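You operate a simulated robot arm through the tools that you are given. There is no shell and no other tool. Be economical: measure what you need, move in short steps, check, and stop when the job is done.

You run a simulated two-armed robot. Do the job below in one go: nothing can be reset, and whatever is moved stays where it is left.

Task
Bin the strip printer's thin roll, fit the spare, feed paper twice.
Fine: bin it before the spare goes in; the spare lies beside the printer; grey tub; lid shut and latched before the feed.

Only the result counts: the job must be done as asked and must still hold three seconds after the hand-in. Knocking over, shifting, dropping, spilling or breaking anything else fails it. A push-on lid holds only when it is set on centred and level and pressed home; a screw cap is set on level and turned clockwise until tight.

Robot
Two 7-joint arms with fingered hands on one trunk, on a base that drives. Base frame: it is fixed to the floor where the robot stands at the start and does not move with it; the origin is under the middle of the robot, x ahead of it, y to its left, z up; the surface under the hand at the start is at about z = 940. Lengths are in mm, angles in rad, forces in N, time in s.
The left shoulder is at the start at [24, 173, 1249], the right one opposite. With the tool pointing down near the work surface each hand reaches from about 320 to 760 mm from the robot's upright axis, wherever it stands, measured 20 degrees to its own side. Places, roughly: list clear button [400, 0, 1000]; strip feed button [400, 100, 1000]; strip print button [400, 0, 1000]; strip printer [500, 0, 1000]; strip printer latch [500, 0, 1000]; strip printer lid [600, 100, 1000]. Payload 3.5 kg a hand.
The tool frame of a hand sits at the grasp point between the pads (the TCP): z along the fingers, y along the line on which they close. The tips reach 25 mm beyond it. The gripper opens to 88 mm. The gripper's body begins 29 mm behind the TCP. The gripper is a hand of 3 fingers: y runs from the thumb to the fingers, the wrist lies at [-13, -97, -162] in the tool frame, and closing takes about 1.5 s.
Orientation is told as [roll, pitch, yaw] about the base's x, y, z axes, in that order, counted from this pose: with the fingers straight down and the wrist toward the robot, the tool's x, y and z point along [0, 1, 0], [1, 0, 0] and [0, 0, -1] of the base frame.

Tools
- The arms move only by the tool step_arm. It takes "left_rows", "right_rows" or both (then of equal length, played together; a hand with none holds still); each is a list of rows, each an object (a shift or turn left out is 0, a gripper value left out holds the last) with "translation": the shift along the tool's x, y, z in mm, a list of three; "delta_rot": the turn, a rotation vector about the tool's x, y, z in rad, a list of three. In form: [{"translation": [dx, dy, dz], "delta_rot": [ax, ay, az]}, ...]. A call has 1 to 10 rows; each row is the pose to reach, as a shift and turn from the pose commanded when the call began, along the tool's axes at that moment. "left_hand" and "right_hand" are, for a hand that has rows, the finger opening in mm, from 0 to 88, set as the call begins (left out, the last holds). Rows are played at 5 a second. More than 50 mm and 0.15 rad between two rows, or a gripper value outside its range, and nothing of the call is played. Where a pose cannot be reached the arm comes as near as it can. A force on the tool above 40 N (or 10 N above the force at the start of the call, whichever is more), or a blocked arm, ends the call early, and 0.2 s more pass. Each finger travels about 72 mm/s and halts on what it meets, pressing with about 22 N; the grip force reading is that of the motor and also rises with nothing between the fingers. The clock runs only during rows and for 0.2 s after the last one: add rows that repeat a pose to give the fingers time. It gives the time, the measured TCP pose, the force on the tool (base axes), the opening and the grip force at its end, in the units of the frame above (readings bear some noise), with the torque about the TCP (base axes, N m) and any sound that the robot's microphone picked up, and new pictures: "pictures" is both (left out), scene, wrist or none (wrist: the cameras of the hands that moved).
- Cameras (640 x 400 px; columns grow to the right, rows downward): "scene" is now at [94.1, 0.5, 1481.6]; the picture's right is [-0.02, -1.00, 0.00], its down [-0.67, 0.01, -0.75] and it looks along [0.74, -0.02, -0.67] (base axes); focal length 214 px, centre (320, 200). "left" rides on the left gripper at [-58, -85, -99] in its tool frame; the picture's right is [-0.67, -0.35, 0.66], its down [0.69, -0.63, 0.37] and it looks along [0.29, 0.69, 0.66] (tool axes); focal length 261 px, centre (320, 200). "right" rides on the right gripper at [58, -85, -99] in its tool frame; the picture's right is [-0.67, 0.35, -0.66], its down [-0.69, -0.63, 0.37] and it looks along [-0.29, 0.69, 0.66] (tool axes); focal length 261 px, centre (320, 200). There is no depth. A picture from a camera that has moved, and an enlarged one, comes with that camera's place and axes in the base frame and with its lens. The place of the scene camera against the robot may be out by one fixed shift of up to 25 mm in any direction.
- move_column(by): slides the trunk up (or, below 0, down) by that many mm; the arms and the scene camera ride with it, the base frame stays. It gives what a move gives, with no picture.
- drive_base(legs): drives the robot by 1 to 6 legs, each [ahead, left, turn to the left] in mm, mm and rad, along the robot's own axes; the way and the turn of a leg run together, so that a leg with both is an arc; at most 1500 mm and 3.142 rad a leg. The arms and the cameras ride along, it lands a little off, and it stops where it bumps. It gives what a move gives, and a new picture of the scene camera.
- move_fingers(index, middle, thumb_bend, thumb_turn, hand): sets how far each is bent, from 0 (flat) to 1 (curled in); at 0.3 the hand is open as for a grip, at 0.7 the pads meet at the TCP. One left out holds its place. A second passes; each finger stops where it meets its share of the squeeze, and holds until it gets a number again. A gripper value or a shape takes the hand back. It gives what a move gives, with no picture; readings hold the bend of each and the force on the fingers (four entries, about 0 where the hand has none), thumb and palm. thumb_turn goes from beside the hand (0) to across from the fingers (1), as for a grip.
- hand_shape(shape, hand): the hand has 3 fingers and takes this shape, open, in about a second: jaw (thumb against the fingers, like two jaws); tri (thumb and two fingers); tip (a fingertip pinch); poke (one finger out to press); point (the index stretched); flat (the hand flat); cup (the hand cupped); fist (a fist). The gripper value then closes the fingers along that shape, each until it touches; the sizes above hold for jaw. It gives what a move gives, with no picture.
- pan_tilt(pan, tilt): turns the head with the scene camera to pan (to the left, within 1.501 rad either way) and tilt (down, from -0.506 to 1.204), counted from straight ahead of the robot. It gives what a move gives, and a new picture of the scene camera.
- inspect(camera, box): a new picture of the part [left, top, right, bottom] of that camera's present view, enlarged. It takes no simulated time.
- job_done(): hands the job in; it is judged then, once.

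Go step by step. Nothing tells you exact positions but the pictures and the camera data: compare them with the known pose of the tool, close in by small moves and look again before you grip or let go. The budget is 120 turns and 260 pictures, counting those below and the enlarged ones. Unless the task says otherwise, let go and move clear before handing in, and close with one line.

The tools are called after "Emit:" by a JSON object that holds its "api" and its "payload". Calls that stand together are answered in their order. step_arm: Moves the arms, as the interface text tells. Its arguments: {"type":"object","properties":{"left_rows":{"type":"array","items":{"type":"object","properties":{"translation":{"type":"array","items":{"type":"number"}},"delta_rot":{"type":"array","items":{"type":"number"}}}}},"left_hand":{"type":"number"},"right_rows":{"type":"array","items":{"type":"object","properties":{"translation":{"type":"array","items":{"type":"number"}},"delta_rot":{"type":"array","items":{"type":"number"}}}}},"right_hand":{"type":"number"},"pictures":{"type":"string","enum":["both","scene","wrist","none"]}},"required":[]} The other tools are called the same way: move_column (by) slides the trunk up or down; hand_shape (shape, hand) gives the hand a shape; move_fingers (index, middle, thumb_bend, thumb_turn, hand) moves the fingers one by one; drive_base (legs) drives the base; pan_tilt (pan, tilt) turns the head that bears the scene camera; inspect (camera, box) takes an enlarged picture of a part of a camera's view; job_done () hands the job in.

At the start:

```text
time_s: 0.0
left_ee_pos: [503.2, 209.1, 1384.9]
left_tool_rot: [-0.004, 0.0, 0.001]
left_contact_force: [-0.4, 0.6, -1.1]
left_wrist_torque: [-0.05, 0.02, -0.02]
left_opening: 87.6
left_finger_force: 0.1
left_shape: jaw
left_bend: [0.3, 0.3, 0.3, 0.98]
left_finger forces: [0.0, 0.0, 0.0, 0.0, 0.0, 0.1]
right_ee_pos: [442.6, -150.0, 1373.9]
right_tool_rot: [0.002, 0.0, 0.0]
right_contact_force: [-0.9, 0.1, -0.8]
right_wrist_torque: [0.03, 0.01, -0.04]
right_opening: 87.4
right_finger_force: 0.0
right_shape: jaw
right_bend: [0.3, 0.3, 0.3, 0.98]
right_finger forces: [0.0, 0.0, 0.1, 0.0, 0.0, 0.0]
trunk travel left (down, up): [-325.0, 130.0]
robot x, y, heading: [-3.8, -1.9, -0.001]
head pan, tilt: [-0.023, 0.684]
```

scene: 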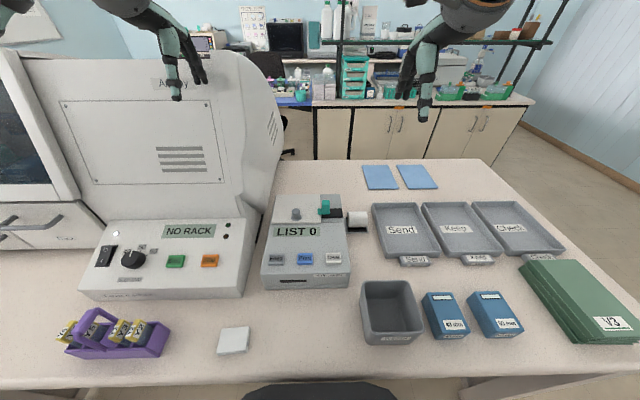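
right: 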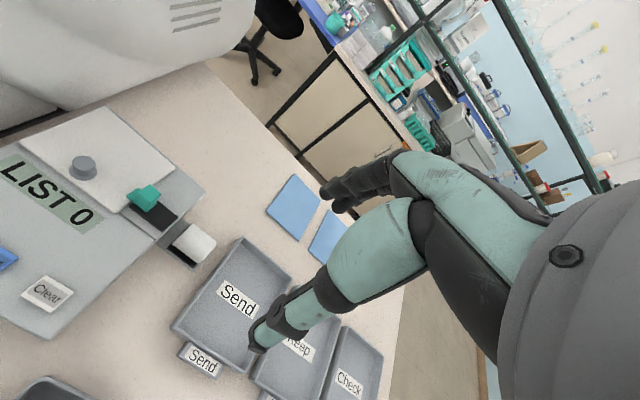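
left: 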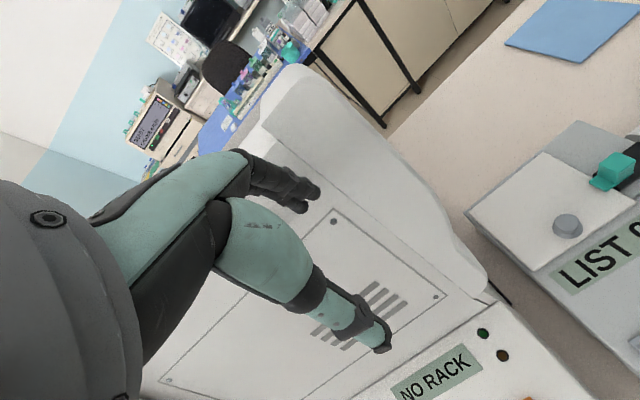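

I see the strip printer (LIST 0) in the middle, with a white roll on its right side beside it, and a grey tub in front right. I'll enlarge the printer and the tub.

Emit:
{"api": "inspect", "payload": {"camera": "scene", "box": [250, 180, 390, 300]}}

Emit:
{"api": "inspect", "payload": {"camera": "right", "box": [0, 100, 240, 340]}}

Emit:
{"api": "inspect", "payload": {"camera": "scene", "box": [340, 260, 540, 360]}}

```text
3.33 times, centred on (320, 240) of scene
camera zoom: at [94.1, 0.5, 1481.6], right [-0.02, -1.0, 0.0], down [-0.67, 0.01, -0.75], along [0.74, -0.02, -0.67], focal length 715 px, centre (320, 67)
```

zoom: 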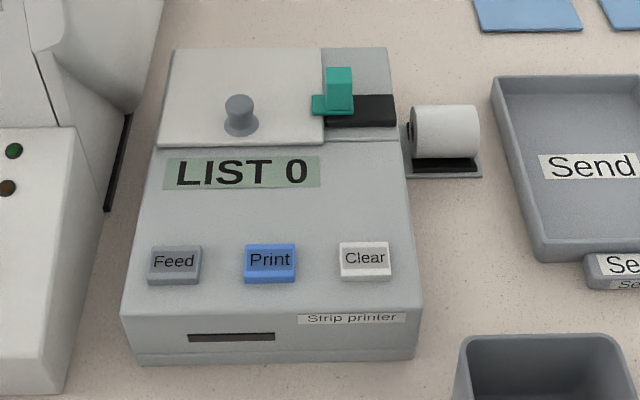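

```text
1.67 times, centred on (120, 220) of right
camera zoom: at [357.2, -91.0, 1473.4], right [0.35, -0.67, 0.65], down [-0.63, -0.68, -0.37], along [0.69, -0.29, -0.66], focal length 434 px, centre (653, 167)
```

zoom: 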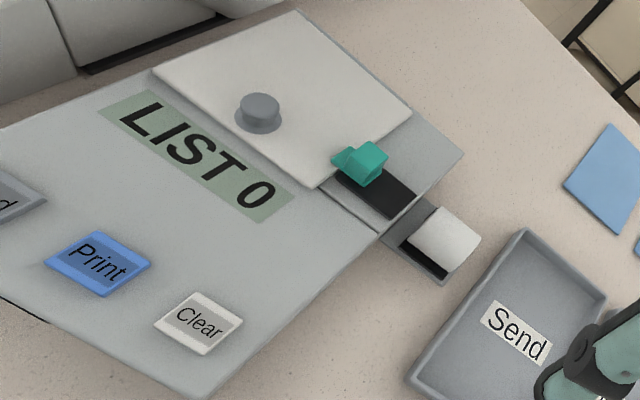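

```text
3.20 times, centred on (440, 310) of scene
camera zoom: at [94.1, 0.5, 1481.6], right [-0.02, -1.0, 0.0], down [-0.67, 0.01, -0.75], along [0.74, -0.02, -0.67], focal length 686 px, centre (-64, -152)
```

zoom: 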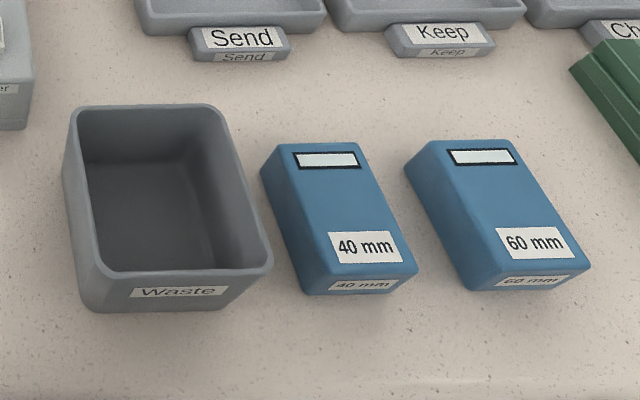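

The latch is a green slider straddling the lid edge on the printer's right. I'll bring the right hand above it for a closer look.

Emit:
{"api": "step_arm", "payload": {"right_rows": [{"translation": [20, 10, 35]}, {"translation": [40, 20, 75]}, {"translation": [60, 30, 115]}, {"translation": [80, 40, 150]}, {"translation": [100, 50, 180]}, {"translation": [110, 60, 200]}, {"translation": [110, 60, 200]}]}}

```text
time_s: 1.6
left_ee_pos: [503.8, 209.1, 1384.4]
left_tool_rot: [0.0, 0.0, 0.0]
left_contact_force: [0.2, -0.7, 0.3]
left_wrist_torque: [0.0, 0.01, -0.04]
left_opening: 87.6
left_finger_force: 0.1
left_shape: jaw
left_bend: [0.3, 0.3, 0.3, 0.98]
left_finger forces: [0.1, 0.0, 0.0, 0.0, 0.0, 0.0]
right_ee_pos: [501.0, -38.9, 1170.2]
right_tool_rot: [0.003, 0.0, -0.001]
right_contact_force: [0.7, 1.0, 0.3]
right_wrist_torque: [0.01, -0.02, -0.03]
right_opening: 87.6
right_finger_force: 0.0
right_shape: jaw
right_bend: [0.3, 0.3, 0.3, 0.98]
right_finger forces: [0.0, 0.0, 0.0, 0.1, 0.1, 0.0]
trunk travel left (down, up): [-325.0, 130.0]
robot x, y, heading: [-1.1, 2.4, 0.0]
head pan, tilt: [-0.023, 0.684]
camera scene: at [93.7, 0.2, 1481.7], right [-0.02, -1.0, 0.0], down [-0.67, 0.01, -0.75], along [0.75, -0.02, -0.67], focal length 214 px, centre (320, 200)
camera right: at [416.7, 20.1, 1270.2], right [0.35, -0.67, 0.65], down [-0.63, -0.68, -0.37], along [0.69, -0.28, -0.66], focal length 261 px, centre (320, 200)
```

scene: 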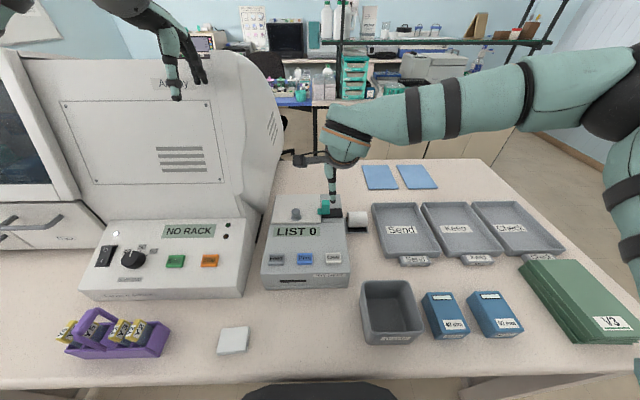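
right: 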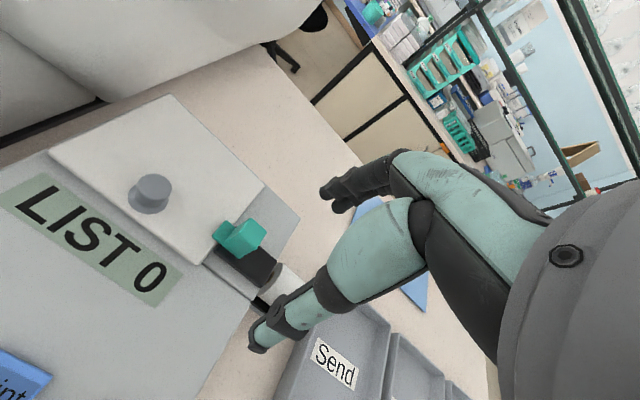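

Emit:
{"api": "inspect", "payload": {"camera": "right", "box": [110, 130, 310, 310]}}

Emit:
{"api": "inspect", "payload": {"camera": "left", "box": [440, 100, 640, 300]}}

```text
2.22 times, centred on (210, 220) of right
camera zoom: at [416.7, 20.1, 1270.2], right [0.35, -0.67, 0.65], down [-0.63, -0.68, -0.37], along [0.69, -0.28, -0.66], focal length 579 px, centre (564, 156)
```

zoom: 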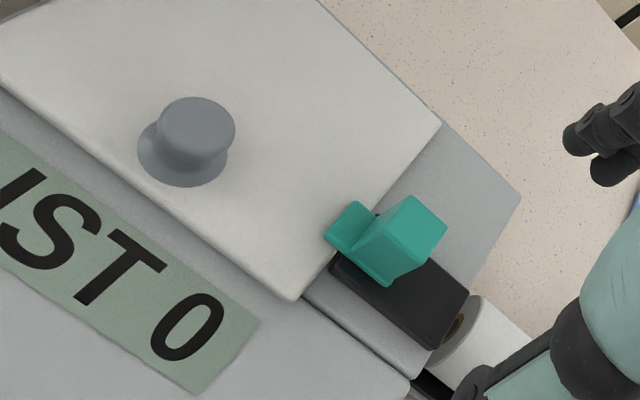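

```text
2.00 times, centred on (540, 200) of left
camera zoom: at [418.4, 150.6, 1484.0], right [-0.35, -0.67, -0.66], down [-0.63, 0.68, -0.37], along [0.69, 0.29, -0.66], focal length 521 px, centre (-120, 200)
```

zoom: 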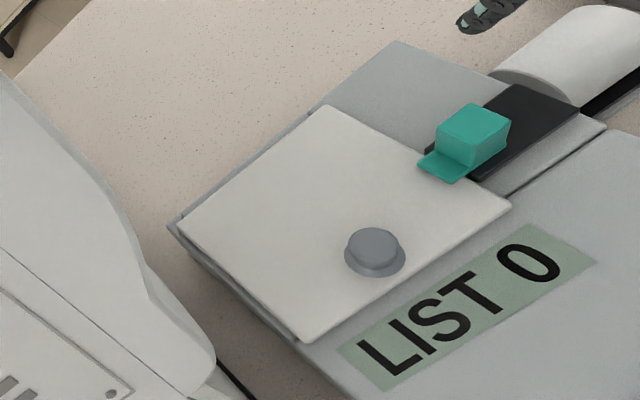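

Emit:
{"api": "step_arm", "payload": {"right_rows": [{"translation": [7, 20, 30]}, {"translation": [14, 39, 60]}, {"translation": [14, 39, 85]}, {"translation": [14, 39, 85]}], "right_hand": 60}}

Emit:
{"api": "inspect", "payload": {"camera": "right", "box": [110, 180, 350, 380]}}

Emit:
{"api": "inspect", "payload": {"camera": "scene", "box": [270, 150, 390, 250]}}

```text
time_s: 2.6
left_ee_pos: [504.3, 209.3, 1385.0]
left_tool_rot: [-0.002, 0.0, 0.001]
left_contact_force: [-0.4, -0.4, -1.0]
left_wrist_torque: [0.04, -0.01, -0.01]
left_opening: 87.7
left_finger_force: 0.0
left_shape: jaw
left_bend: [0.3, 0.3, 0.3, 0.98]
left_finger forces: [0.0, 0.1, 0.0, 0.1, 0.0, 0.0]
right_ee_pos: [540.8, -25.9, 1089.0]
right_tool_rot: [0.001, -0.001, -0.001]
right_contact_force: [0.6, 1.4, -0.4]
right_wrist_torque: [0.01, 0.01, -0.01]
right_opening: 60.2
right_finger_force: 0.1
right_shape: jaw
right_bend: [0.28, 0.37, 0.59, 0.99]
right_finger forces: [0.1, 0.0, 0.1, 0.0, 0.0, 0.0]
trunk travel left (down, up): [-325.0, 130.0]
robot x, y, heading: [-0.4, -0.7, -0.005]
head pan, tilt: [-0.023, 0.684]
camera scene: at [94.0, 0.5, 1481.6], right [-0.02, -1.0, 0.0], down [-0.67, 0.01, -0.75], along [0.74, -0.02, -0.67], focal length 214 px, centre (320, 200)
camera right: at [457.1, 33.6, 1188.6], right [0.35, -0.67, 0.65], down [-0.63, -0.68, -0.37], along [0.69, -0.29, -0.66], focal length 261 px, centre (320, 200)
```

scene: 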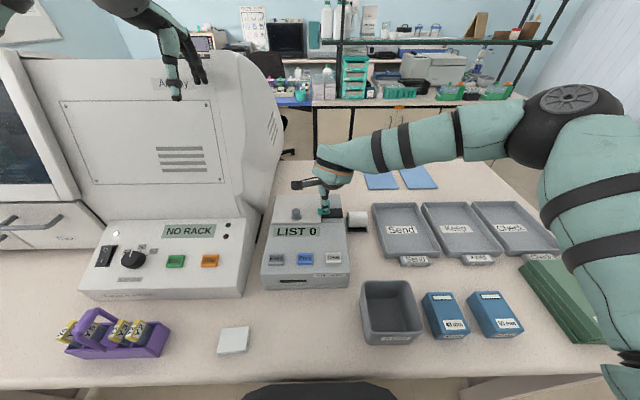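
right: 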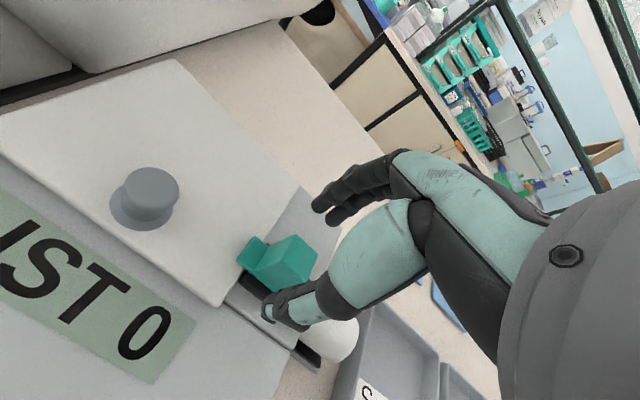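

```text
2.00 times, centred on (230, 280) of right
camera zoom: at [457.1, 33.6, 1188.6], right [0.35, -0.67, 0.65], down [-0.63, -0.68, -0.37], along [0.69, -0.29, -0.66], focal length 521 px, centre (500, 40)
```

zoom: 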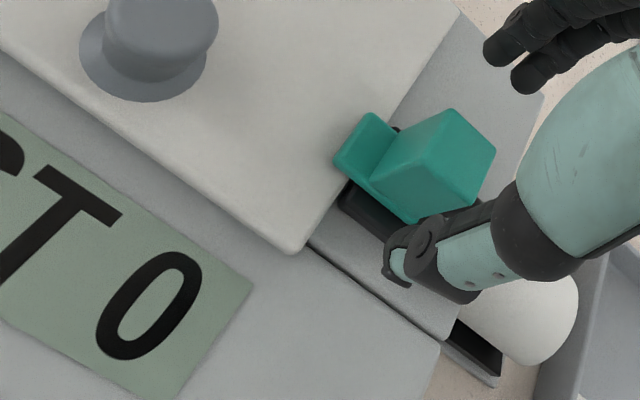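

```text
4.00 times, centred on (330, 200) of scene
camera zoom: at [94.0, 0.5, 1481.6], right [-0.02, -1.0, 0.0], down [-0.67, 0.01, -0.75], along [0.74, -0.02, -0.67], focal length 858 px, centre (280, 200)
```

zoom: 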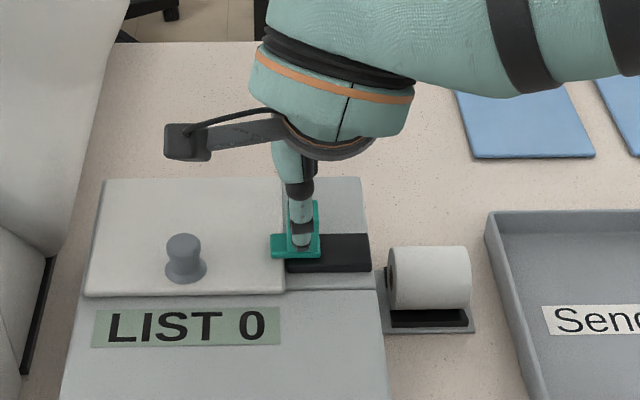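

Emit:
{"api": "step_arm", "payload": {"right_rows": [{"translation": [-4, 6, 10]}, {"translation": [-4, 6, 25]}, {"translation": [-4, 6, 28]}, {"translation": [-4, 6, 28]}], "pictures": "none"}}

Emit:
{"api": "inspect", "payload": {"camera": "right", "box": [150, 180, 390, 380]}}

Emit:
{"api": "inspect", "payload": {"camera": "left", "box": [480, 60, 640, 220]}}

```text
time_s: 3.6
left_ee_pos: [503.2, 208.1, 1383.6]
left_tool_rot: [-0.001, -0.001, 0.001]
left_contact_force: [0.1, -0.7, 0.4]
left_wrist_torque: [-0.01, 0.02, -0.02]
left_opening: 87.6
left_finger_force: 0.1
left_shape: jaw
left_bend: [0.3, 0.3, 0.3, 0.98]
left_finger forces: [0.1, 0.0, 0.1, 0.0, 0.1, 0.0]
right_ee_pos: [546.5, -29.6, 1060.1]
right_tool_rot: [0.001, 0.0, 0.001]
right_contact_force: [-0.4, 0.3, 0.0]
right_wrist_torque: [0.0, -0.01, 0.0]
right_opening: 60.1
right_finger_force: 0.1
right_shape: jaw
right_bend: [0.28, 0.37, 0.59, 0.99]
right_finger forces: [0.0, 0.0, 0.0, 0.0, 0.1, 0.0]
trunk travel left (down, up): [-325.0, 130.0]
robot x, y, heading: [-1.5, -2.7, -0.001]
head pan, tilt: [-0.023, 0.684]
```

```text
2.00 times, centred on (270, 280) of right
camera zoom: at [462.2, 29.3, 1160.9], right [0.35, -0.67, 0.65], down [-0.63, -0.68, -0.37], along [0.69, -0.29, -0.66], focal length 521 px, centre (420, 40)
```

zoom: 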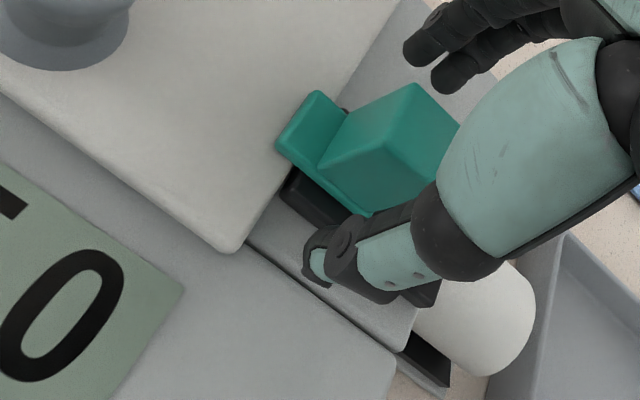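

```text
2.50 times, centred on (560, 140) of left
camera zoom: at [418.8, 150.8, 1483.8], right [-0.35, -0.67, -0.66], down [-0.63, 0.68, -0.37], along [0.69, 0.29, -0.66], focal length 652 px, centre (-280, 350)
```

zoom: 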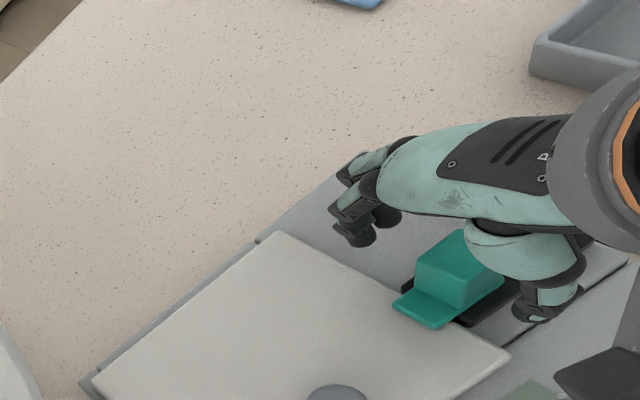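

Emit:
{"api": "step_arm", "payload": {"right_rows": [{"translation": [2, 1, 4]}, {"translation": [2, 1, 8]}, {"translation": [2, 1, 8]}], "pictures": "none"}}

Emit:
{"api": "step_arm", "payload": {"right_rows": [{"translation": [0, 0, 0]}, {"translation": [0, 0, 0]}, {"translation": [0, 0, 0]}, {"translation": [0, 0, 0]}, {"translation": [0, 0, 0]}, {"translation": [0, 0, 0]}, {"translation": [0, 0, 0]}], "right_hand": 12, "pictures": "none"}}

Emit:
{"api": "inspect", "payload": {"camera": "right", "box": [150, 180, 390, 380]}}

```text
time_s: 4.4
left_ee_pos: [502.9, 208.3, 1385.3]
left_tool_rot: [-0.004, 0.001, 0.0]
left_contact_force: [-0.6, 0.0, -0.3]
left_wrist_torque: [-0.04, 0.01, -0.02]
left_opening: 87.7
left_finger_force: 0.0
left_shape: jaw
left_bend: [0.3, 0.3, 0.3, 0.98]
left_finger forces: [0.0, 0.1, 0.0, 0.0, 0.0, 0.0]
right_ee_pos: [547.4, -29.0, 1052.6]
right_tool_rot: [-0.001, 0.0, -0.002]
right_contact_force: [0.3, 0.3, 0.6]
right_wrist_torque: [0.02, 0.0, -0.01]
right_opening: 60.4
right_finger_force: 0.1
right_shape: jaw
right_bend: [0.28, 0.37, 0.59, 0.99]
right_finger forces: [0.0, 0.0, 0.1, 0.0, 0.0, 0.0]
trunk travel left (down, up): [-325.0, 130.0]
robot x, y, heading: [-1.0, -2.8, -0.004]
head pan, tilt: [-0.023, 0.684]
```

```text
time_s: 6.0
left_ee_pos: [502.9, 209.4, 1385.2]
left_tool_rot: [-0.001, -0.001, 0.001]
left_contact_force: [0.4, 0.1, -0.2]
left_wrist_torque: [-0.01, -0.02, 0.01]
left_opening: 87.5
left_finger_force: 0.2
left_shape: jaw
left_bend: [0.3, 0.3, 0.3, 0.98]
left_finger forces: [0.0, 0.0, 0.1, 0.1, 0.1, 0.1]
right_ee_pos: [545.9, -29.2, 1055.3]
right_tool_rot: [-0.001, -0.002, -0.003]
right_contact_force: [-6.3, -0.4, 1.3]
right_wrist_torque: [-0.01, 0.16, -0.01]
right_opening: 13.1
right_finger_force: 0.0
right_shape: jaw
right_bend: [0.73, 0.62, 0.68, 1.0]
right_finger forces: [0.0, 0.1, 0.0, 0.0, 6.8, 0.1]
trunk travel left (down, up): [-325.0, 130.0]
robot x, y, heading: [-1.3, 0.3, -0.001]
head pan, tilt: [-0.023, 0.684]
```

```text
2.00 times, centred on (270, 280) of right
camera zoom: at [461.7, 30.4, 1153.2], right [0.35, -0.67, 0.66], down [-0.63, -0.68, -0.37], along [0.69, -0.29, -0.66], focal length 521 px, centre (420, 40)
```

zoom: 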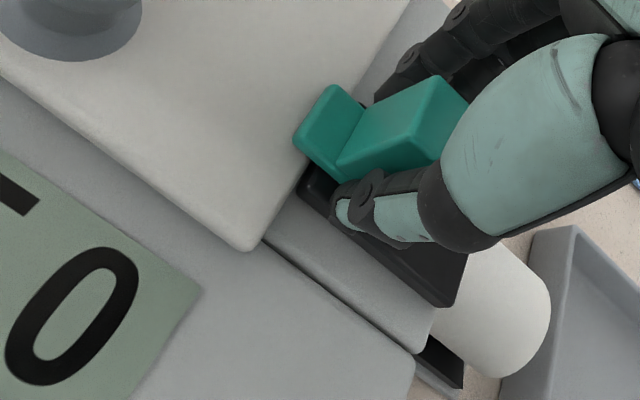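

Emit:
{"api": "step_arm", "payload": {"right_rows": [{"translation": [0, 0, 0]}, {"translation": [0, 0, 0]}, {"translation": [-8, 0, 0]}, {"translation": [-16, 0, 0]}, {"translation": [-24, 0, 0]}, {"translation": [-32, 0, 0]}, {"translation": [-32, 0, 0]}], "right_hand": 4, "pictures": "scene"}}

Emit:
{"api": "inspect", "payload": {"camera": "right", "box": [150, 180, 390, 380]}}

```text
time_s: 7.6
left_ee_pos: [501.5, 215.0, 1383.9]
left_tool_rot: [-0.005, -0.002, 0.001]
left_contact_force: [0.1, -0.2, -0.8]
left_wrist_torque: [-0.01, 0.03, -0.01]
left_opening: 87.7
left_finger_force: 0.0
left_shape: jaw
left_bend: [0.3, 0.3, 0.3, 0.98]
left_finger forces: [0.0, 0.1, 0.0, 0.1, 0.1, 0.1]
right_ee_pos: [544.2, -54.5, 1052.8]
right_tool_rot: [-0.003, -0.002, 0.003]
right_contact_force: [-11.3, 22.1, 2.2]
right_wrist_torque: [0.41, 0.25, 0.08]
right_opening: 6.5
right_finger_force: 22.6
right_shape: jaw
right_bend: [0.71, 0.72, 0.7, 0.96]
right_finger forces: [14.5, 0.1, 0.0, 0.0, 28.8, 0.0]
trunk travel left (down, up): [-325.0, 130.0]
robot x, y, heading: [1.5, -1.1, -0.004]
head pan, tilt: [-0.023, 0.684]
camera scene: at [90.8, 6.6, 1481.9], right [-0.02, -1.0, 0.01], down [-0.66, 0.01, -0.75], along [0.75, -0.02, -0.67], focal length 214 px, centre (320, 200)
```

scene: 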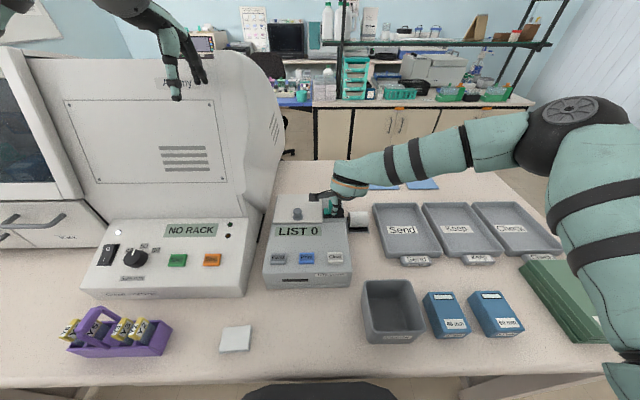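

```text
2.00 times, centred on (270, 280) of right
camera zoom: at [459.0, 4.2, 1153.2], right [0.35, -0.67, 0.66], down [-0.63, -0.69, -0.36], along [0.7, -0.29, -0.66], focal length 521 px, centre (420, 40)
```

zoom: 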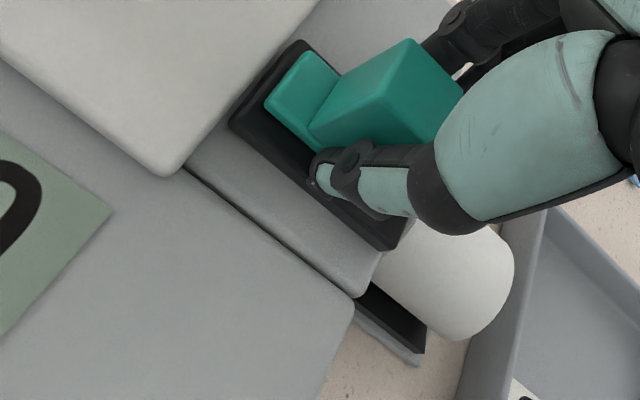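

The latch slid clear of the lid to its stop. I release it and bring the left hand over the lid knob.

Emit:
{"api": "step_arm", "payload": {"right_rows": [{"translation": [5, 0, 0]}, {"translation": [5, 0, 0]}, {"translation": [5, 0, -15]}, {"translation": [5, 0, -40]}, {"translation": [-20, 0, -80]}, {"translation": [-60, -10, -100]}, {"translation": [-100, -20, -120]}, {"translation": [-130, -40, -140]}], "right_hand": 60, "left_rows": [{"translation": [0, 0, 0]}, {"translation": [0, 0, 0]}, {"translation": [-20, 3, 40]}, {"translation": [-45, 5, 75]}, {"translation": [-70, 8, 110]}, {"translation": [-95, 10, 145]}, {"translation": [-120, 12, 180]}, {"translation": [-145, 15, 210]}]}}

```text
time_s: 8.9
left_ee_pos: [499.7, 132.7, 1278.6]
left_tool_rot: [-0.002, -0.015, -0.003]
left_contact_force: [-34.5, 5.2, 19.1]
left_wrist_torque: [0.31, -1.03, 0.68]
left_opening: 72.1
left_finger_force: 0.0
left_shape: jaw
left_bend: [0.3, 0.51, 0.3, 0.98]
left_finger forces: [0.1, 39.4, 0.0, 0.0, 0.1, 0.0]
right_ee_pos: [536.2, -84.0, 1142.0]
right_tool_rot: [0.002, -0.01, 0.0]
right_contact_force: [1.0, 0.2, 0.6]
right_wrist_torque: [0.01, 0.03, -0.02]
right_opening: 59.7
right_finger_force: 0.0
right_shape: jaw
right_bend: [0.28, 0.38, 0.6, 1.0]
right_finger forces: [0.0, 0.1, 0.1, 0.0, 0.0, 0.1]
trunk travel left (down, up): [-325.0, 130.0]
robot x, y, heading: [-2.2, -0.1, -0.003]
head pan, tilt: [-0.023, 0.684]
stopped in row 6 (left hand): the force on the tool passed its limit at 50 N (the readings are from after the stop); the commanded pose is now the measured one
camera scene: at [80.8, 0.2, 1482.6], right [-0.02, -1.0, 0.0], down [-0.66, 0.01, -0.75], along [0.75, -0.02, -0.66], focal length 214 px, centre (320, 200)
camera right: at [450.5, -25.5, 1240.1], right [0.34, -0.67, 0.66], down [-0.63, -0.68, -0.37], along [0.7, -0.28, -0.66], focal length 261 px, centre (320, 200)
camera left: at [412.7, 75.8, 1376.6], right [-0.34, -0.67, -0.66], down [-0.62, 0.69, -0.38], along [0.71, 0.28, -0.65], focal length 261 px, centre (320, 200)
```

scene: 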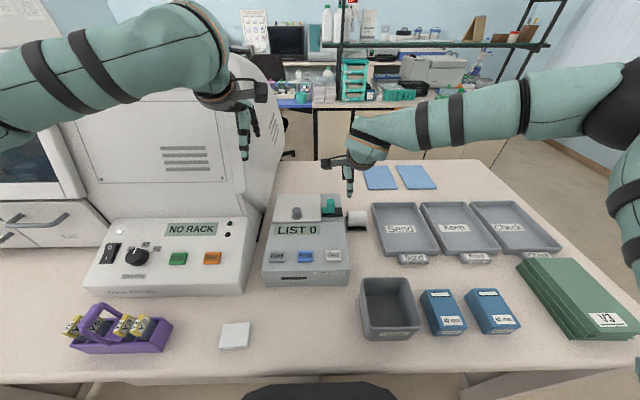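
right: 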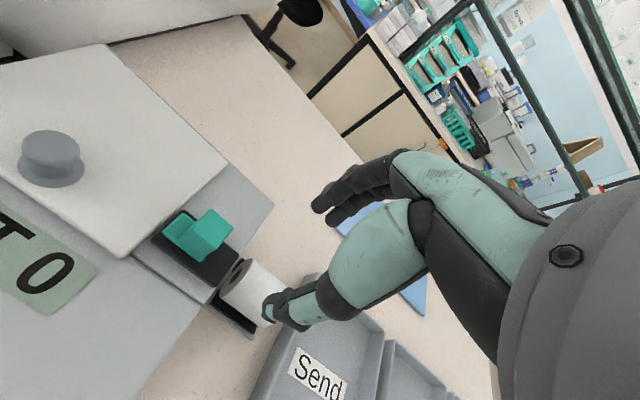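
left: 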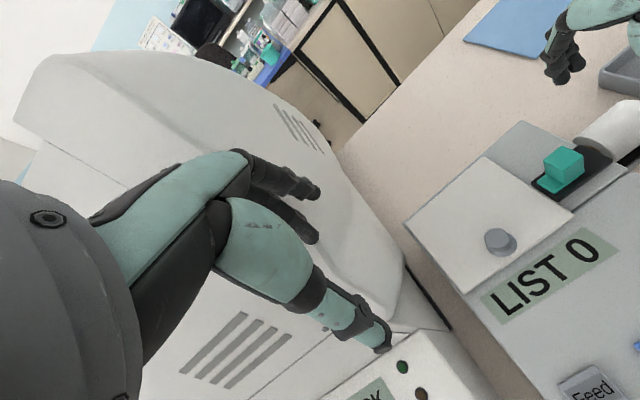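

The left finger touched the analyser; I withdraw the left arm and use only the right. I'll turn the right hand so its wrist is on the right side, away from the analyser.

Emit:
{"api": "step_arm", "payload": {"left_rows": [{"translation": [0, -30, 0]}, {"translation": [0, -60, -10]}, {"translation": [10, -80, -50]}, {"translation": [30, -80, -90]}, {"translation": [60, -80, -110]}, {"translation": [100, -80, -110]}, {"translation": [140, -80, -110]}], "right_rows": [{"translation": [0, 0, -20], "delta_rot": [0, 0, -0.14]}, {"translation": [0, 0, -40], "delta_rot": [0, 0, -0.28]}, {"translation": [0, 0, -60], "delta_rot": [0, 0, -0.42]}, {"translation": [0, 0, -60], "delta_rot": [0, 0, -0.56]}, {"translation": [0, 0, -60], "delta_rot": [0, 0, -0.7]}, {"translation": [0, 0, -60], "delta_rot": [0, 0, -0.84]}, {"translation": [0, 0, -60], "delta_rot": [0, 0, -0.98]}], "pictures": "scene"}}

```text
time_s: 10.5
left_ee_pos: [429.2, 271.2, 1384.2]
left_tool_rot: [-0.003, -0.004, -0.002]
left_contact_force: [-0.3, 0.2, 0.3]
left_wrist_torque: [-0.04, 0.03, 0.02]
left_opening: 87.8
left_finger_force: 0.0
left_shape: jaw
left_bend: [0.3, 0.3, 0.3, 0.98]
left_finger forces: [0.0, 0.0, 0.1, 0.0, 0.0, 0.1]
right_ee_pos: [491.4, -92.3, 1186.6]
right_tool_rot: [-0.029, -0.043, 0.815]
right_contact_force: [-1.6, 0.4, 0.0]
right_wrist_torque: [-0.04, -0.03, -0.01]
right_opening: 59.8
right_finger_force: 0.2
right_shape: jaw
right_bend: [0.28, 0.38, 0.59, 0.99]
right_finger forces: [0.0, 0.1, 0.0, 0.1, 0.0, 0.0]
right hand out of reach, approached as far as the arm can: row 5, 6, 7
trunk travel left (down, up): [-325.0, 130.0]
robot x, y, heading: [-1.0, -0.6, 0.001]
head pan, tilt: [-0.023, 0.684]
camera scene: at [92.1, 1.2, 1481.7], right [-0.02, -1.0, 0.0], down [-0.67, 0.01, -0.75], along [0.75, -0.02, -0.67], focal length 214 px, centre (320, 200)
```

scene: 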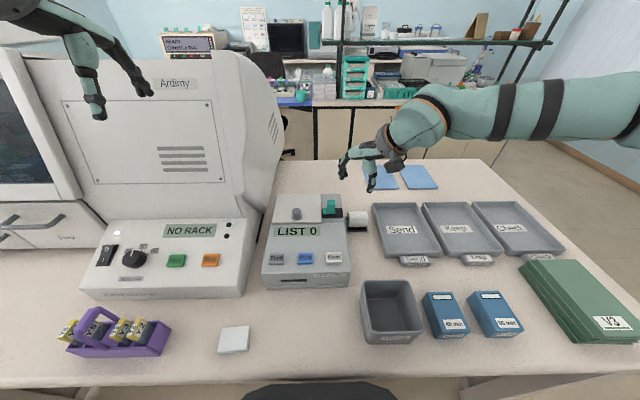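

Emit:
{"api": "step_arm", "payload": {"right_rows": [{"translation": [0, 0, 0], "delta_rot": [0, 0, 0.12]}, {"translation": [0, 0, 0], "delta_rot": [0, 0, 0.25]}, {"translation": [0, 0, 0], "delta_rot": [0, 0, 0.25]}], "pictures": "none"}}

```text
time_s: 11.3
left_ee_pos: [430.8, 270.5, 1383.7]
left_tool_rot: [0.0, -0.004, -0.002]
left_contact_force: [-0.1, -0.6, 0.1]
left_wrist_torque: [-0.03, 0.05, 0.0]
left_opening: 87.8
left_finger_force: 0.0
left_shape: jaw
left_bend: [0.3, 0.3, 0.3, 0.98]
left_finger forces: [0.0, 0.1, 0.1, 0.0, 0.0, 0.0]
right_ee_pos: [491.9, -94.1, 1185.5]
right_tool_rot: [-0.014, -0.049, 0.565]
right_contact_force: [0.6, 0.8, -0.2]
right_wrist_torque: [0.01, -0.01, -0.04]
right_opening: 60.0
right_finger_force: 0.1
right_shape: jaw
right_bend: [0.28, 0.38, 0.59, 0.99]
right_finger forces: [0.1, 0.1, 0.0, 0.1, 0.0, 0.0]
trunk travel left (down, up): [-325.0, 130.0]
robot x, y, heading: [0.0, -3.3, 0.0]
head pan, tilt: [-0.023, 0.684]
```

Emit:
{"api": "step_arm", "payload": {"right_rows": [{"translation": [28, 27, 10], "delta_rot": [0.034, 0.038, 0]}, {"translation": [56, 54, 20], "delta_rot": [0.034, 0.038, 0]}, {"translation": [84, 80, 30], "delta_rot": [0.034, 0.038, 0]}, {"translation": [112, 107, 50], "delta_rot": [0.034, 0.038, 0]}, {"translation": [112, 107, 75], "delta_rot": [0.034, 0.038, 0]}, {"translation": [112, 107, 75], "delta_rot": [0.034, 0.038, 0]}]}}

Emit:
{"api": "inspect", "payload": {"camera": "right", "box": [110, 180, 350, 380]}}

```text
time_s: 12.7
left_ee_pos: [429.5, 270.9, 1383.5]
left_tool_rot: [-0.001, -0.003, -0.002]
left_contact_force: [0.2, 0.0, -0.5]
left_wrist_torque: [-0.01, 0.01, 0.02]
left_opening: 87.7
left_finger_force: 0.0
left_shape: jaw
left_bend: [0.3, 0.3, 0.3, 0.98]
left_finger forces: [0.0, 0.0, 0.1, 0.0, 0.0, 0.0]
right_ee_pos: [528.3, 57.7, 1113.5]
right_tool_rot: [0.021, -0.014, 0.564]
right_contact_force: [0.3, -0.1, -0.8]
right_wrist_torque: [0.0, 0.0, -0.03]
right_opening: 60.2
right_finger_force: 0.1
right_shape: jaw
right_bend: [0.28, 0.38, 0.59, 0.99]
right_finger forces: [0.1, 0.0, 0.0, 0.0, 0.1, 0.1]
trunk travel left (down, up): [-325.0, 130.0]
robot x, y, heading: [-0.8, 3.0, -0.002]
head pan, tilt: [-0.023, 0.684]
camera scene: at [93.0, 0.0, 1481.7], right [-0.02, -1.0, 0.0], down [-0.67, 0.01, -0.75], along [0.75, -0.02, -0.67], focal length 214 px, centre (320, 200)
camera right: at [425.9, 60.5, 1212.5], right [0.65, -0.4, 0.65], down [-0.17, -0.91, -0.39], along [0.74, 0.15, -0.66], focal length 261 px, centre (320, 200)
```

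scene: 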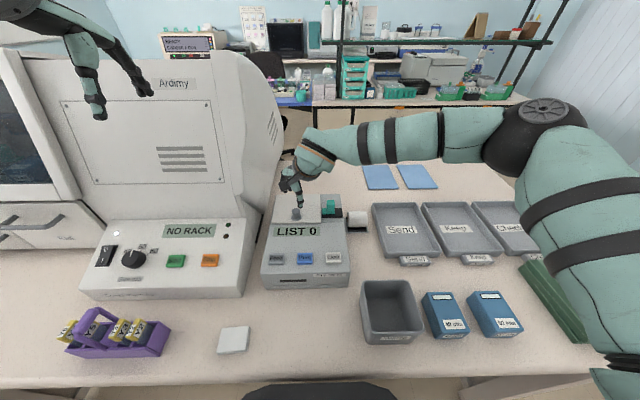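
right: 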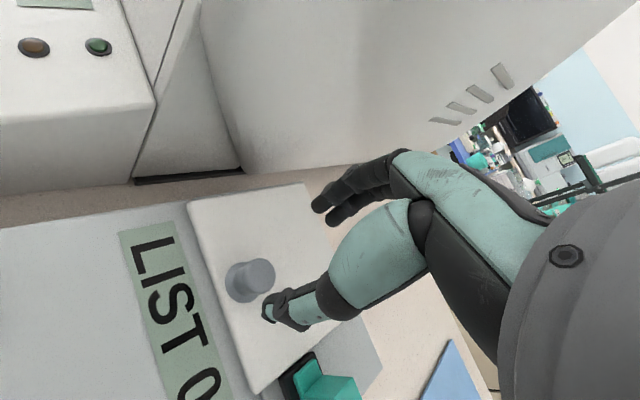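

```text
2.00 times, centred on (230, 280) of right
camera zoom: at [425.9, 60.5, 1212.5], right [0.65, -0.4, 0.65], down [-0.17, -0.91, -0.39], along [0.74, 0.15, -0.66], focal length 521 px, centre (500, 40)
```

zoom: 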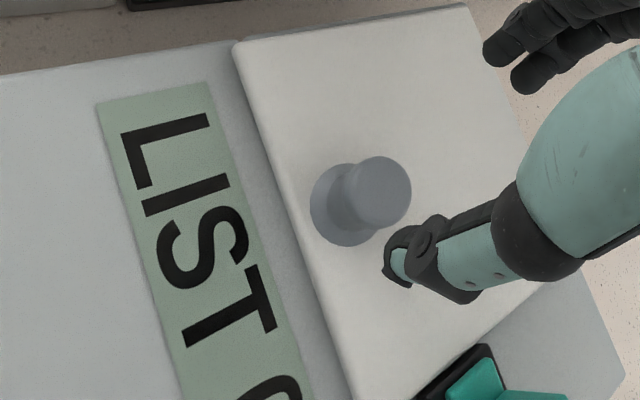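

Emit:
{"api": "step_arm", "payload": {"right_rows": [{"translation": [1, -4, 20]}, {"translation": [1, -4, 40]}, {"translation": [1, -4, 60]}, {"translation": [1, -4, 60]}], "pictures": "none"}}

Emit:
{"api": "inspect", "payload": {"camera": "right", "box": [110, 180, 350, 380]}}

```text
time_s: 13.7
left_ee_pos: [431.2, 271.6, 1382.8]
left_tool_rot: [-0.004, -0.005, -0.002]
left_contact_force: [0.3, 0.5, 1.4]
left_wrist_torque: [0.0, 0.01, -0.02]
left_opening: 87.6
left_finger_force: 0.0
left_shape: jaw
left_bend: [0.3, 0.3, 0.3, 0.98]
left_finger forces: [0.0, 0.1, 0.1, 0.0, 0.0, 0.1]
right_ee_pos: [521.8, 59.2, 1053.3]
right_tool_rot: [0.021, -0.013, 0.564]
right_contact_force: [-0.3, -0.3, 0.7]
right_wrist_torque: [0.02, 0.01, -0.01]
right_opening: 60.1
right_finger_force: 0.0
right_shape: jaw
right_bend: [0.28, 0.38, 0.59, 0.99]
right_finger forces: [0.0, 0.1, 0.0, 0.1, 0.1, 0.0]
trunk travel left (down, up): [-325.0, 130.0]
robot x, y, heading: [2.5, -0.3, 0.001]
head pan, tilt: [-0.023, 0.684]
```

```text
2.00 times, centred on (230, 280) of right
camera zoom: at [419.3, 62.3, 1152.4], right [0.65, -0.4, 0.65], down [-0.17, -0.91, -0.39], along [0.74, 0.15, -0.66], focal length 521 px, centre (500, 40)
```

zoom: 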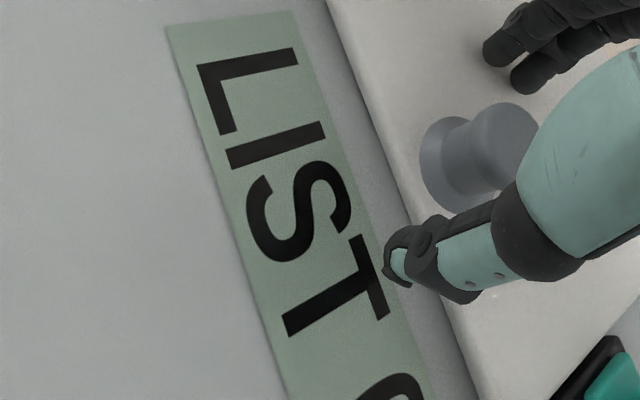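

Emit:
{"api": "step_arm", "payload": {"right_rows": [{"translation": [0, 2, 2]}, {"translation": [0, 2, 2]}, {"translation": [0, 2, 2]}, {"translation": [0, 2, 2]}, {"translation": [0, 2, 2]}, {"translation": [0, 2, 2]}, {"translation": [0, 2, 2]}], "right_hand": 5, "pictures": "none"}}

Emit:
{"api": "inspect", "payload": {"camera": "right", "box": [110, 180, 350, 380]}}

Emit:
{"api": "inspect", "payload": {"camera": "scene", "box": [250, 160, 370, 260]}}

```text
time_s: 15.3
left_ee_pos: [427.3, 272.6, 1384.9]
left_tool_rot: [-0.006, -0.005, -0.003]
left_contact_force: [-0.2, 0.0, -0.2]
left_wrist_torque: [0.02, 0.0, 0.01]
left_opening: 87.7
left_finger_force: 0.1
left_shape: jaw
left_bend: [0.3, 0.3, 0.3, 0.98]
left_finger forces: [0.1, 0.0, 0.1, 0.0, 0.0, 0.0]
right_ee_pos: [520.4, 60.4, 1051.3]
right_tool_rot: [0.021, -0.016, 0.565]
right_contact_force: [-10.2, 3.3, 7.8]
right_wrist_torque: [0.09, 0.22, -0.02]
right_opening: 16.9
right_finger_force: 22.4
right_shape: jaw
right_bend: [0.74, 0.6, 0.73, 0.98]
right_finger forces: [10.9, 7.6, 0.0, 0.0, 21.3, 0.0]
trunk travel left (down, up): [-325.0, 130.0]
robot x, y, heading: [-4.5, 0.4, -0.004]
head pan, tilt: [-0.023, 0.684]
```

```text
2.00 times, centred on (230, 280) of right
camera zoom: at [418.1, 64.0, 1151.3], right [0.65, -0.4, 0.65], down [-0.16, -0.91, -0.39], along [0.74, 0.15, -0.66], focal length 521 px, centre (500, 40)
```

zoom: 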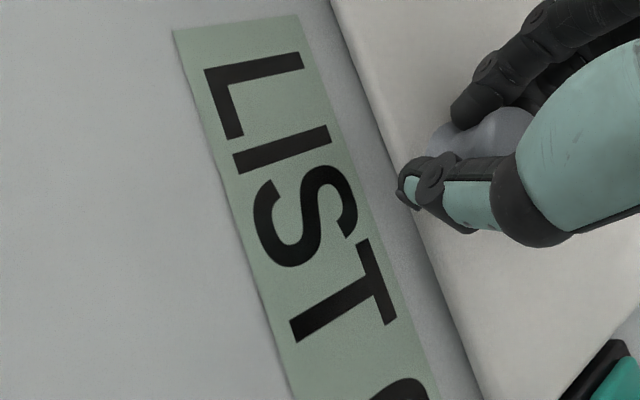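

```text
4.00 times, centred on (310, 210) of scene
camera zoom: at [89.8, 1.6, 1481.9], right [-0.02, -1.0, 0.0], down [-0.66, 0.01, -0.75], along [0.75, -0.02, -0.66], focal length 858 px, centre (360, 160)
```

zoom: 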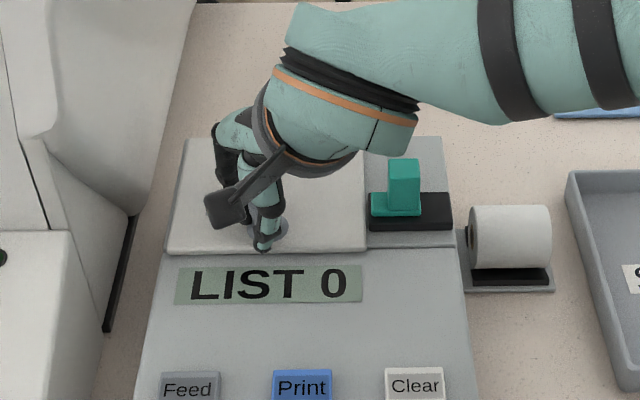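

Knob gripped. I lift it a little straight up and see whether the lid hinges or comes off.

Emit:
{"api": "step_arm", "payload": {"right_rows": [{"translation": [0, 0, -6]}, {"translation": [0, 0, -12]}, {"translation": [0, 0, -18]}, {"translation": [0, 0, -18]}], "pictures": "none"}}

Emit:
{"api": "inspect", "payload": {"camera": "scene", "box": [250, 160, 370, 260]}}

Emit:
{"api": "inspect", "payload": {"camera": "right", "box": [110, 180, 350, 380]}}

```text
time_s: 16.3
left_ee_pos: [429.2, 272.3, 1384.6]
left_tool_rot: [-0.004, -0.006, -0.002]
left_contact_force: [-0.3, -0.2, -0.1]
left_wrist_torque: [-0.06, -0.02, -0.01]
left_opening: 87.4
left_finger_force: 0.0
left_shape: jaw
left_bend: [0.3, 0.3, 0.3, 0.98]
left_finger forces: [0.0, 0.0, 0.1, 0.0, 0.0, 0.1]
right_ee_pos: [522.5, 61.8, 1069.4]
right_tool_rot: [0.02, -0.016, 0.566]
right_contact_force: [-13.2, 3.6, -0.9]
right_wrist_torque: [-0.07, 0.63, -0.01]
right_opening: 15.2
right_finger_force: 21.7
right_shape: jaw
right_bend: [0.74, 0.6, 0.74, 0.97]
right_finger forces: [7.5, 5.8, 0.0, 0.1, 22.1, 0.1]
trunk travel left (down, up): [-325.0, 130.0]
robot x, y, heading: [-2.5, -0.9, -0.001]
head pan, tilt: [-0.023, 0.684]
```

```text
4.00 times, centred on (310, 210) of scene
camera zoom: at [90.2, 1.9, 1481.8], right [-0.02, -1.0, 0.0], down [-0.66, 0.01, -0.75], along [0.75, -0.02, -0.67], focal length 858 px, centre (360, 160)
```

zoom: 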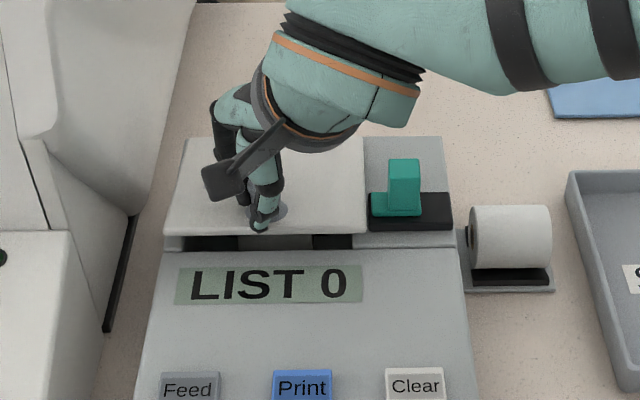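

```text
2.00 times, centred on (230, 280) of right
camera zoom: at [419.2, 63.3, 1169.5], right [0.65, -0.4, 0.65], down [-0.16, -0.91, -0.39], along [0.74, 0.15, -0.66], focal length 521 px, centre (500, 40)
```

zoom: 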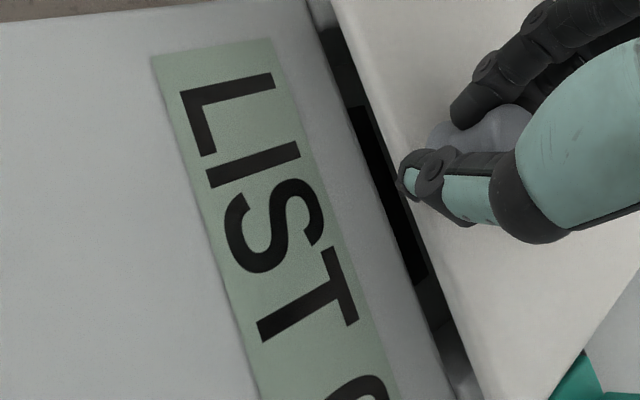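

The lid is hinged at the back (about x=640). I swing it open along its arc, turning the hand with it.

Emit:
{"api": "step_arm", "payload": {"right_rows": [{"translation": [-4.3, 6.8, -15.4], "delta_rot": [-0.118, -0.075, 0]}, {"translation": [-9.7, 15.4, -29.5], "delta_rot": [-0.237, -0.15, 0]}, {"translation": [-16.1, 25.4, -42.1], "delta_rot": [-0.355, -0.225, 0]}, {"translation": [-23.4, 37, -52.9], "delta_rot": [-0.473, -0.3, 0]}, {"translation": [-23.4, 37, -52.9], "delta_rot": [-0.473, -0.3, 0]}], "pictures": "both"}}

```text
time_s: 17.1
left_ee_pos: [420.4, 269.0, 1388.8]
left_tool_rot: [-0.002, -0.012, -0.001]
left_contact_force: [-0.1, 0.1, -0.3]
left_wrist_torque: [0.0, -0.01, -0.02]
left_opening: 87.8
left_finger_force: 0.0
left_shape: jaw
left_bend: [0.3, 0.3, 0.3, 0.98]
left_finger forces: [0.0, 0.0, 0.0, 0.1, 0.0, 0.1]
right_ee_pos: [538.4, 58.5, 1111.5]
right_tool_rot: [-0.181, -0.332, 0.594]
right_contact_force: [-37.0, -2.4, 17.5]
right_wrist_torque: [-0.16, 1.81, -0.02]
right_opening: 16.1
right_finger_force: 22.2
right_shape: jaw
right_bend: [0.75, 0.74, 0.67, 0.9]
right_finger forces: [3.2, 0.0, 0.0, 0.1, 40.8, 0.1]
trunk travel left (down, up): [-325.0, 130.0]
robot x, y, heading: [-2.6, -0.2, 0.0]
head pan, tilt: [-0.023, 0.684]
stopped in row 3 (right hand): the force on the tool passed its limit at 44 N (the readings are from after the stop); the commanded pose is now the measured one
camera scene: at [81.4, -1.7, 1482.6], right [-0.02, -1.0, 0.0], down [-0.66, 0.01, -0.75], along [0.75, -0.02, -0.66], focal length 214 px, centre (320, 200)
camera right: at [407.3, 61.1, 1166.6], right [0.37, -0.4, 0.84], down [-0.02, -0.9, -0.43], along [0.93, 0.15, -0.34], focal length 261 px, centre (320, 200)
```

scene: 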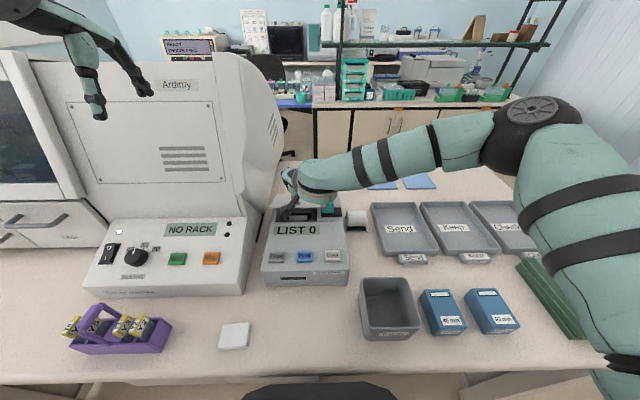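
right: 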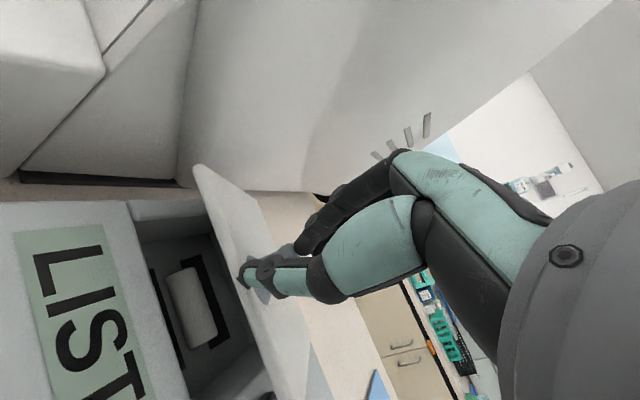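

Emit:
{"api": "inspect", "payload": {"camera": "right", "box": [100, 140, 400, 400]}}

Emit:
{"api": "inspect", "payload": {"camera": "scene", "box": [260, 150, 380, 250]}}

```text
1.54 times, centred on (250, 270) of right
camera zoom: at [407.3, 61.1, 1166.6], right [0.37, -0.4, 0.84], down [-0.02, -0.9, -0.43], along [0.93, 0.15, -0.34], focal length 401 px, centre (428, 92)
```

zoom: 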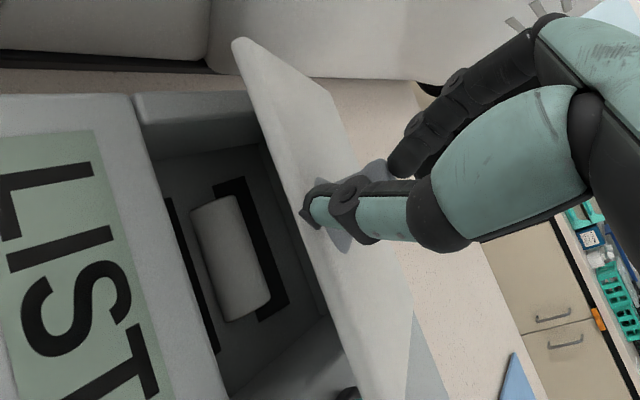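

```text
4.00 times, centred on (320, 200) of scene
camera zoom: at [81.4, -1.7, 1482.6], right [-0.02, -1.0, 0.0], down [-0.66, 0.01, -0.75], along [0.75, -0.02, -0.66], focal length 858 px, centre (320, 200)
```

zoom: 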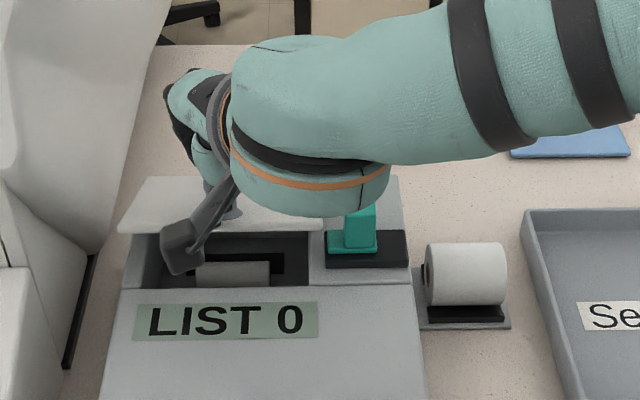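

Emit:
{"api": "step_arm", "payload": {"right_rows": [{"translation": [-3, 5, -6], "delta_rot": [-0.056, -0.036, 0]}, {"translation": [-6.6, 10.5, -13], "delta_rot": [-0.112, -0.072, 0]}, {"translation": [-9.9, 15.7, -19.5], "delta_rot": [-0.17, -0.107, 0]}, {"translation": [-9.9, 15.7, -19.5], "delta_rot": [-0.17, -0.107, 0]}], "pictures": "none"}}

Emit:
{"api": "inspect", "payload": {"camera": "right", "box": [100, 140, 400, 400]}}

```text
time_s: 17.7
left_ee_pos: [411.5, 270.6, 1390.7]
left_tool_rot: [0.0, -0.016, -0.003]
left_contact_force: [-0.5, 0.4, -0.6]
left_wrist_torque: [-0.02, 0.01, -0.01]
left_opening: 87.6
left_finger_force: 0.1
left_shape: jaw
left_bend: [0.3, 0.3, 0.3, 0.98]
left_finger forces: [0.0, 0.1, 0.0, 0.0, 0.1, 0.1]
right_ee_pos: [539.3, 61.4, 1133.9]
right_tool_rot: [-0.269, -0.453, 0.625]
right_contact_force: [-45.8, -8.2, 35.7]
right_wrist_torque: [-0.47, 2.24, -0.11]
right_opening: 17.0
right_finger_force: 22.3
right_shape: jaw
right_bend: [0.75, 0.74, 0.75, 0.93]
right_finger forces: [0.0, 0.0, 0.0, 0.0, 58.5, 0.0]
right hand out of reach, approached as far as the arm can: row 3
trunk travel left (down, up): [-325.0, 130.0]
robot x, y, heading: [-4.4, -0.2, 0.001]
head pan, tilt: [-0.023, 0.684]
stopped in row 3 (right hand): the force on the tool passed its limit at 54 N (the readings are from after the stop); the commanded pose is now the measured one
```

```text
1.54 times, centred on (250, 270) of right
camera zoom: at [402.2, 63.3, 1170.2], right [0.25, -0.41, 0.88], down [0.04, -0.9, -0.43], along [0.97, 0.14, -0.2], focal length 401 px, centre (428, 92)
```

zoom: 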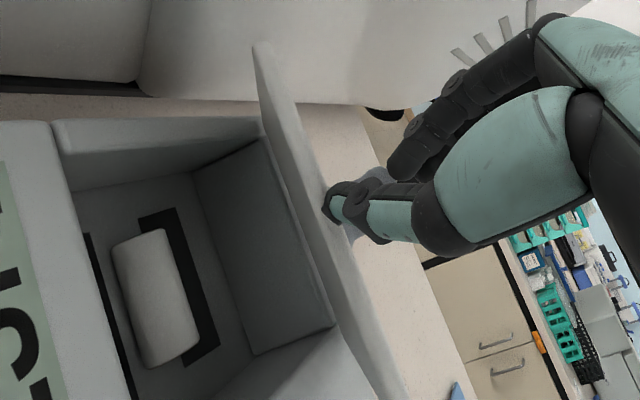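

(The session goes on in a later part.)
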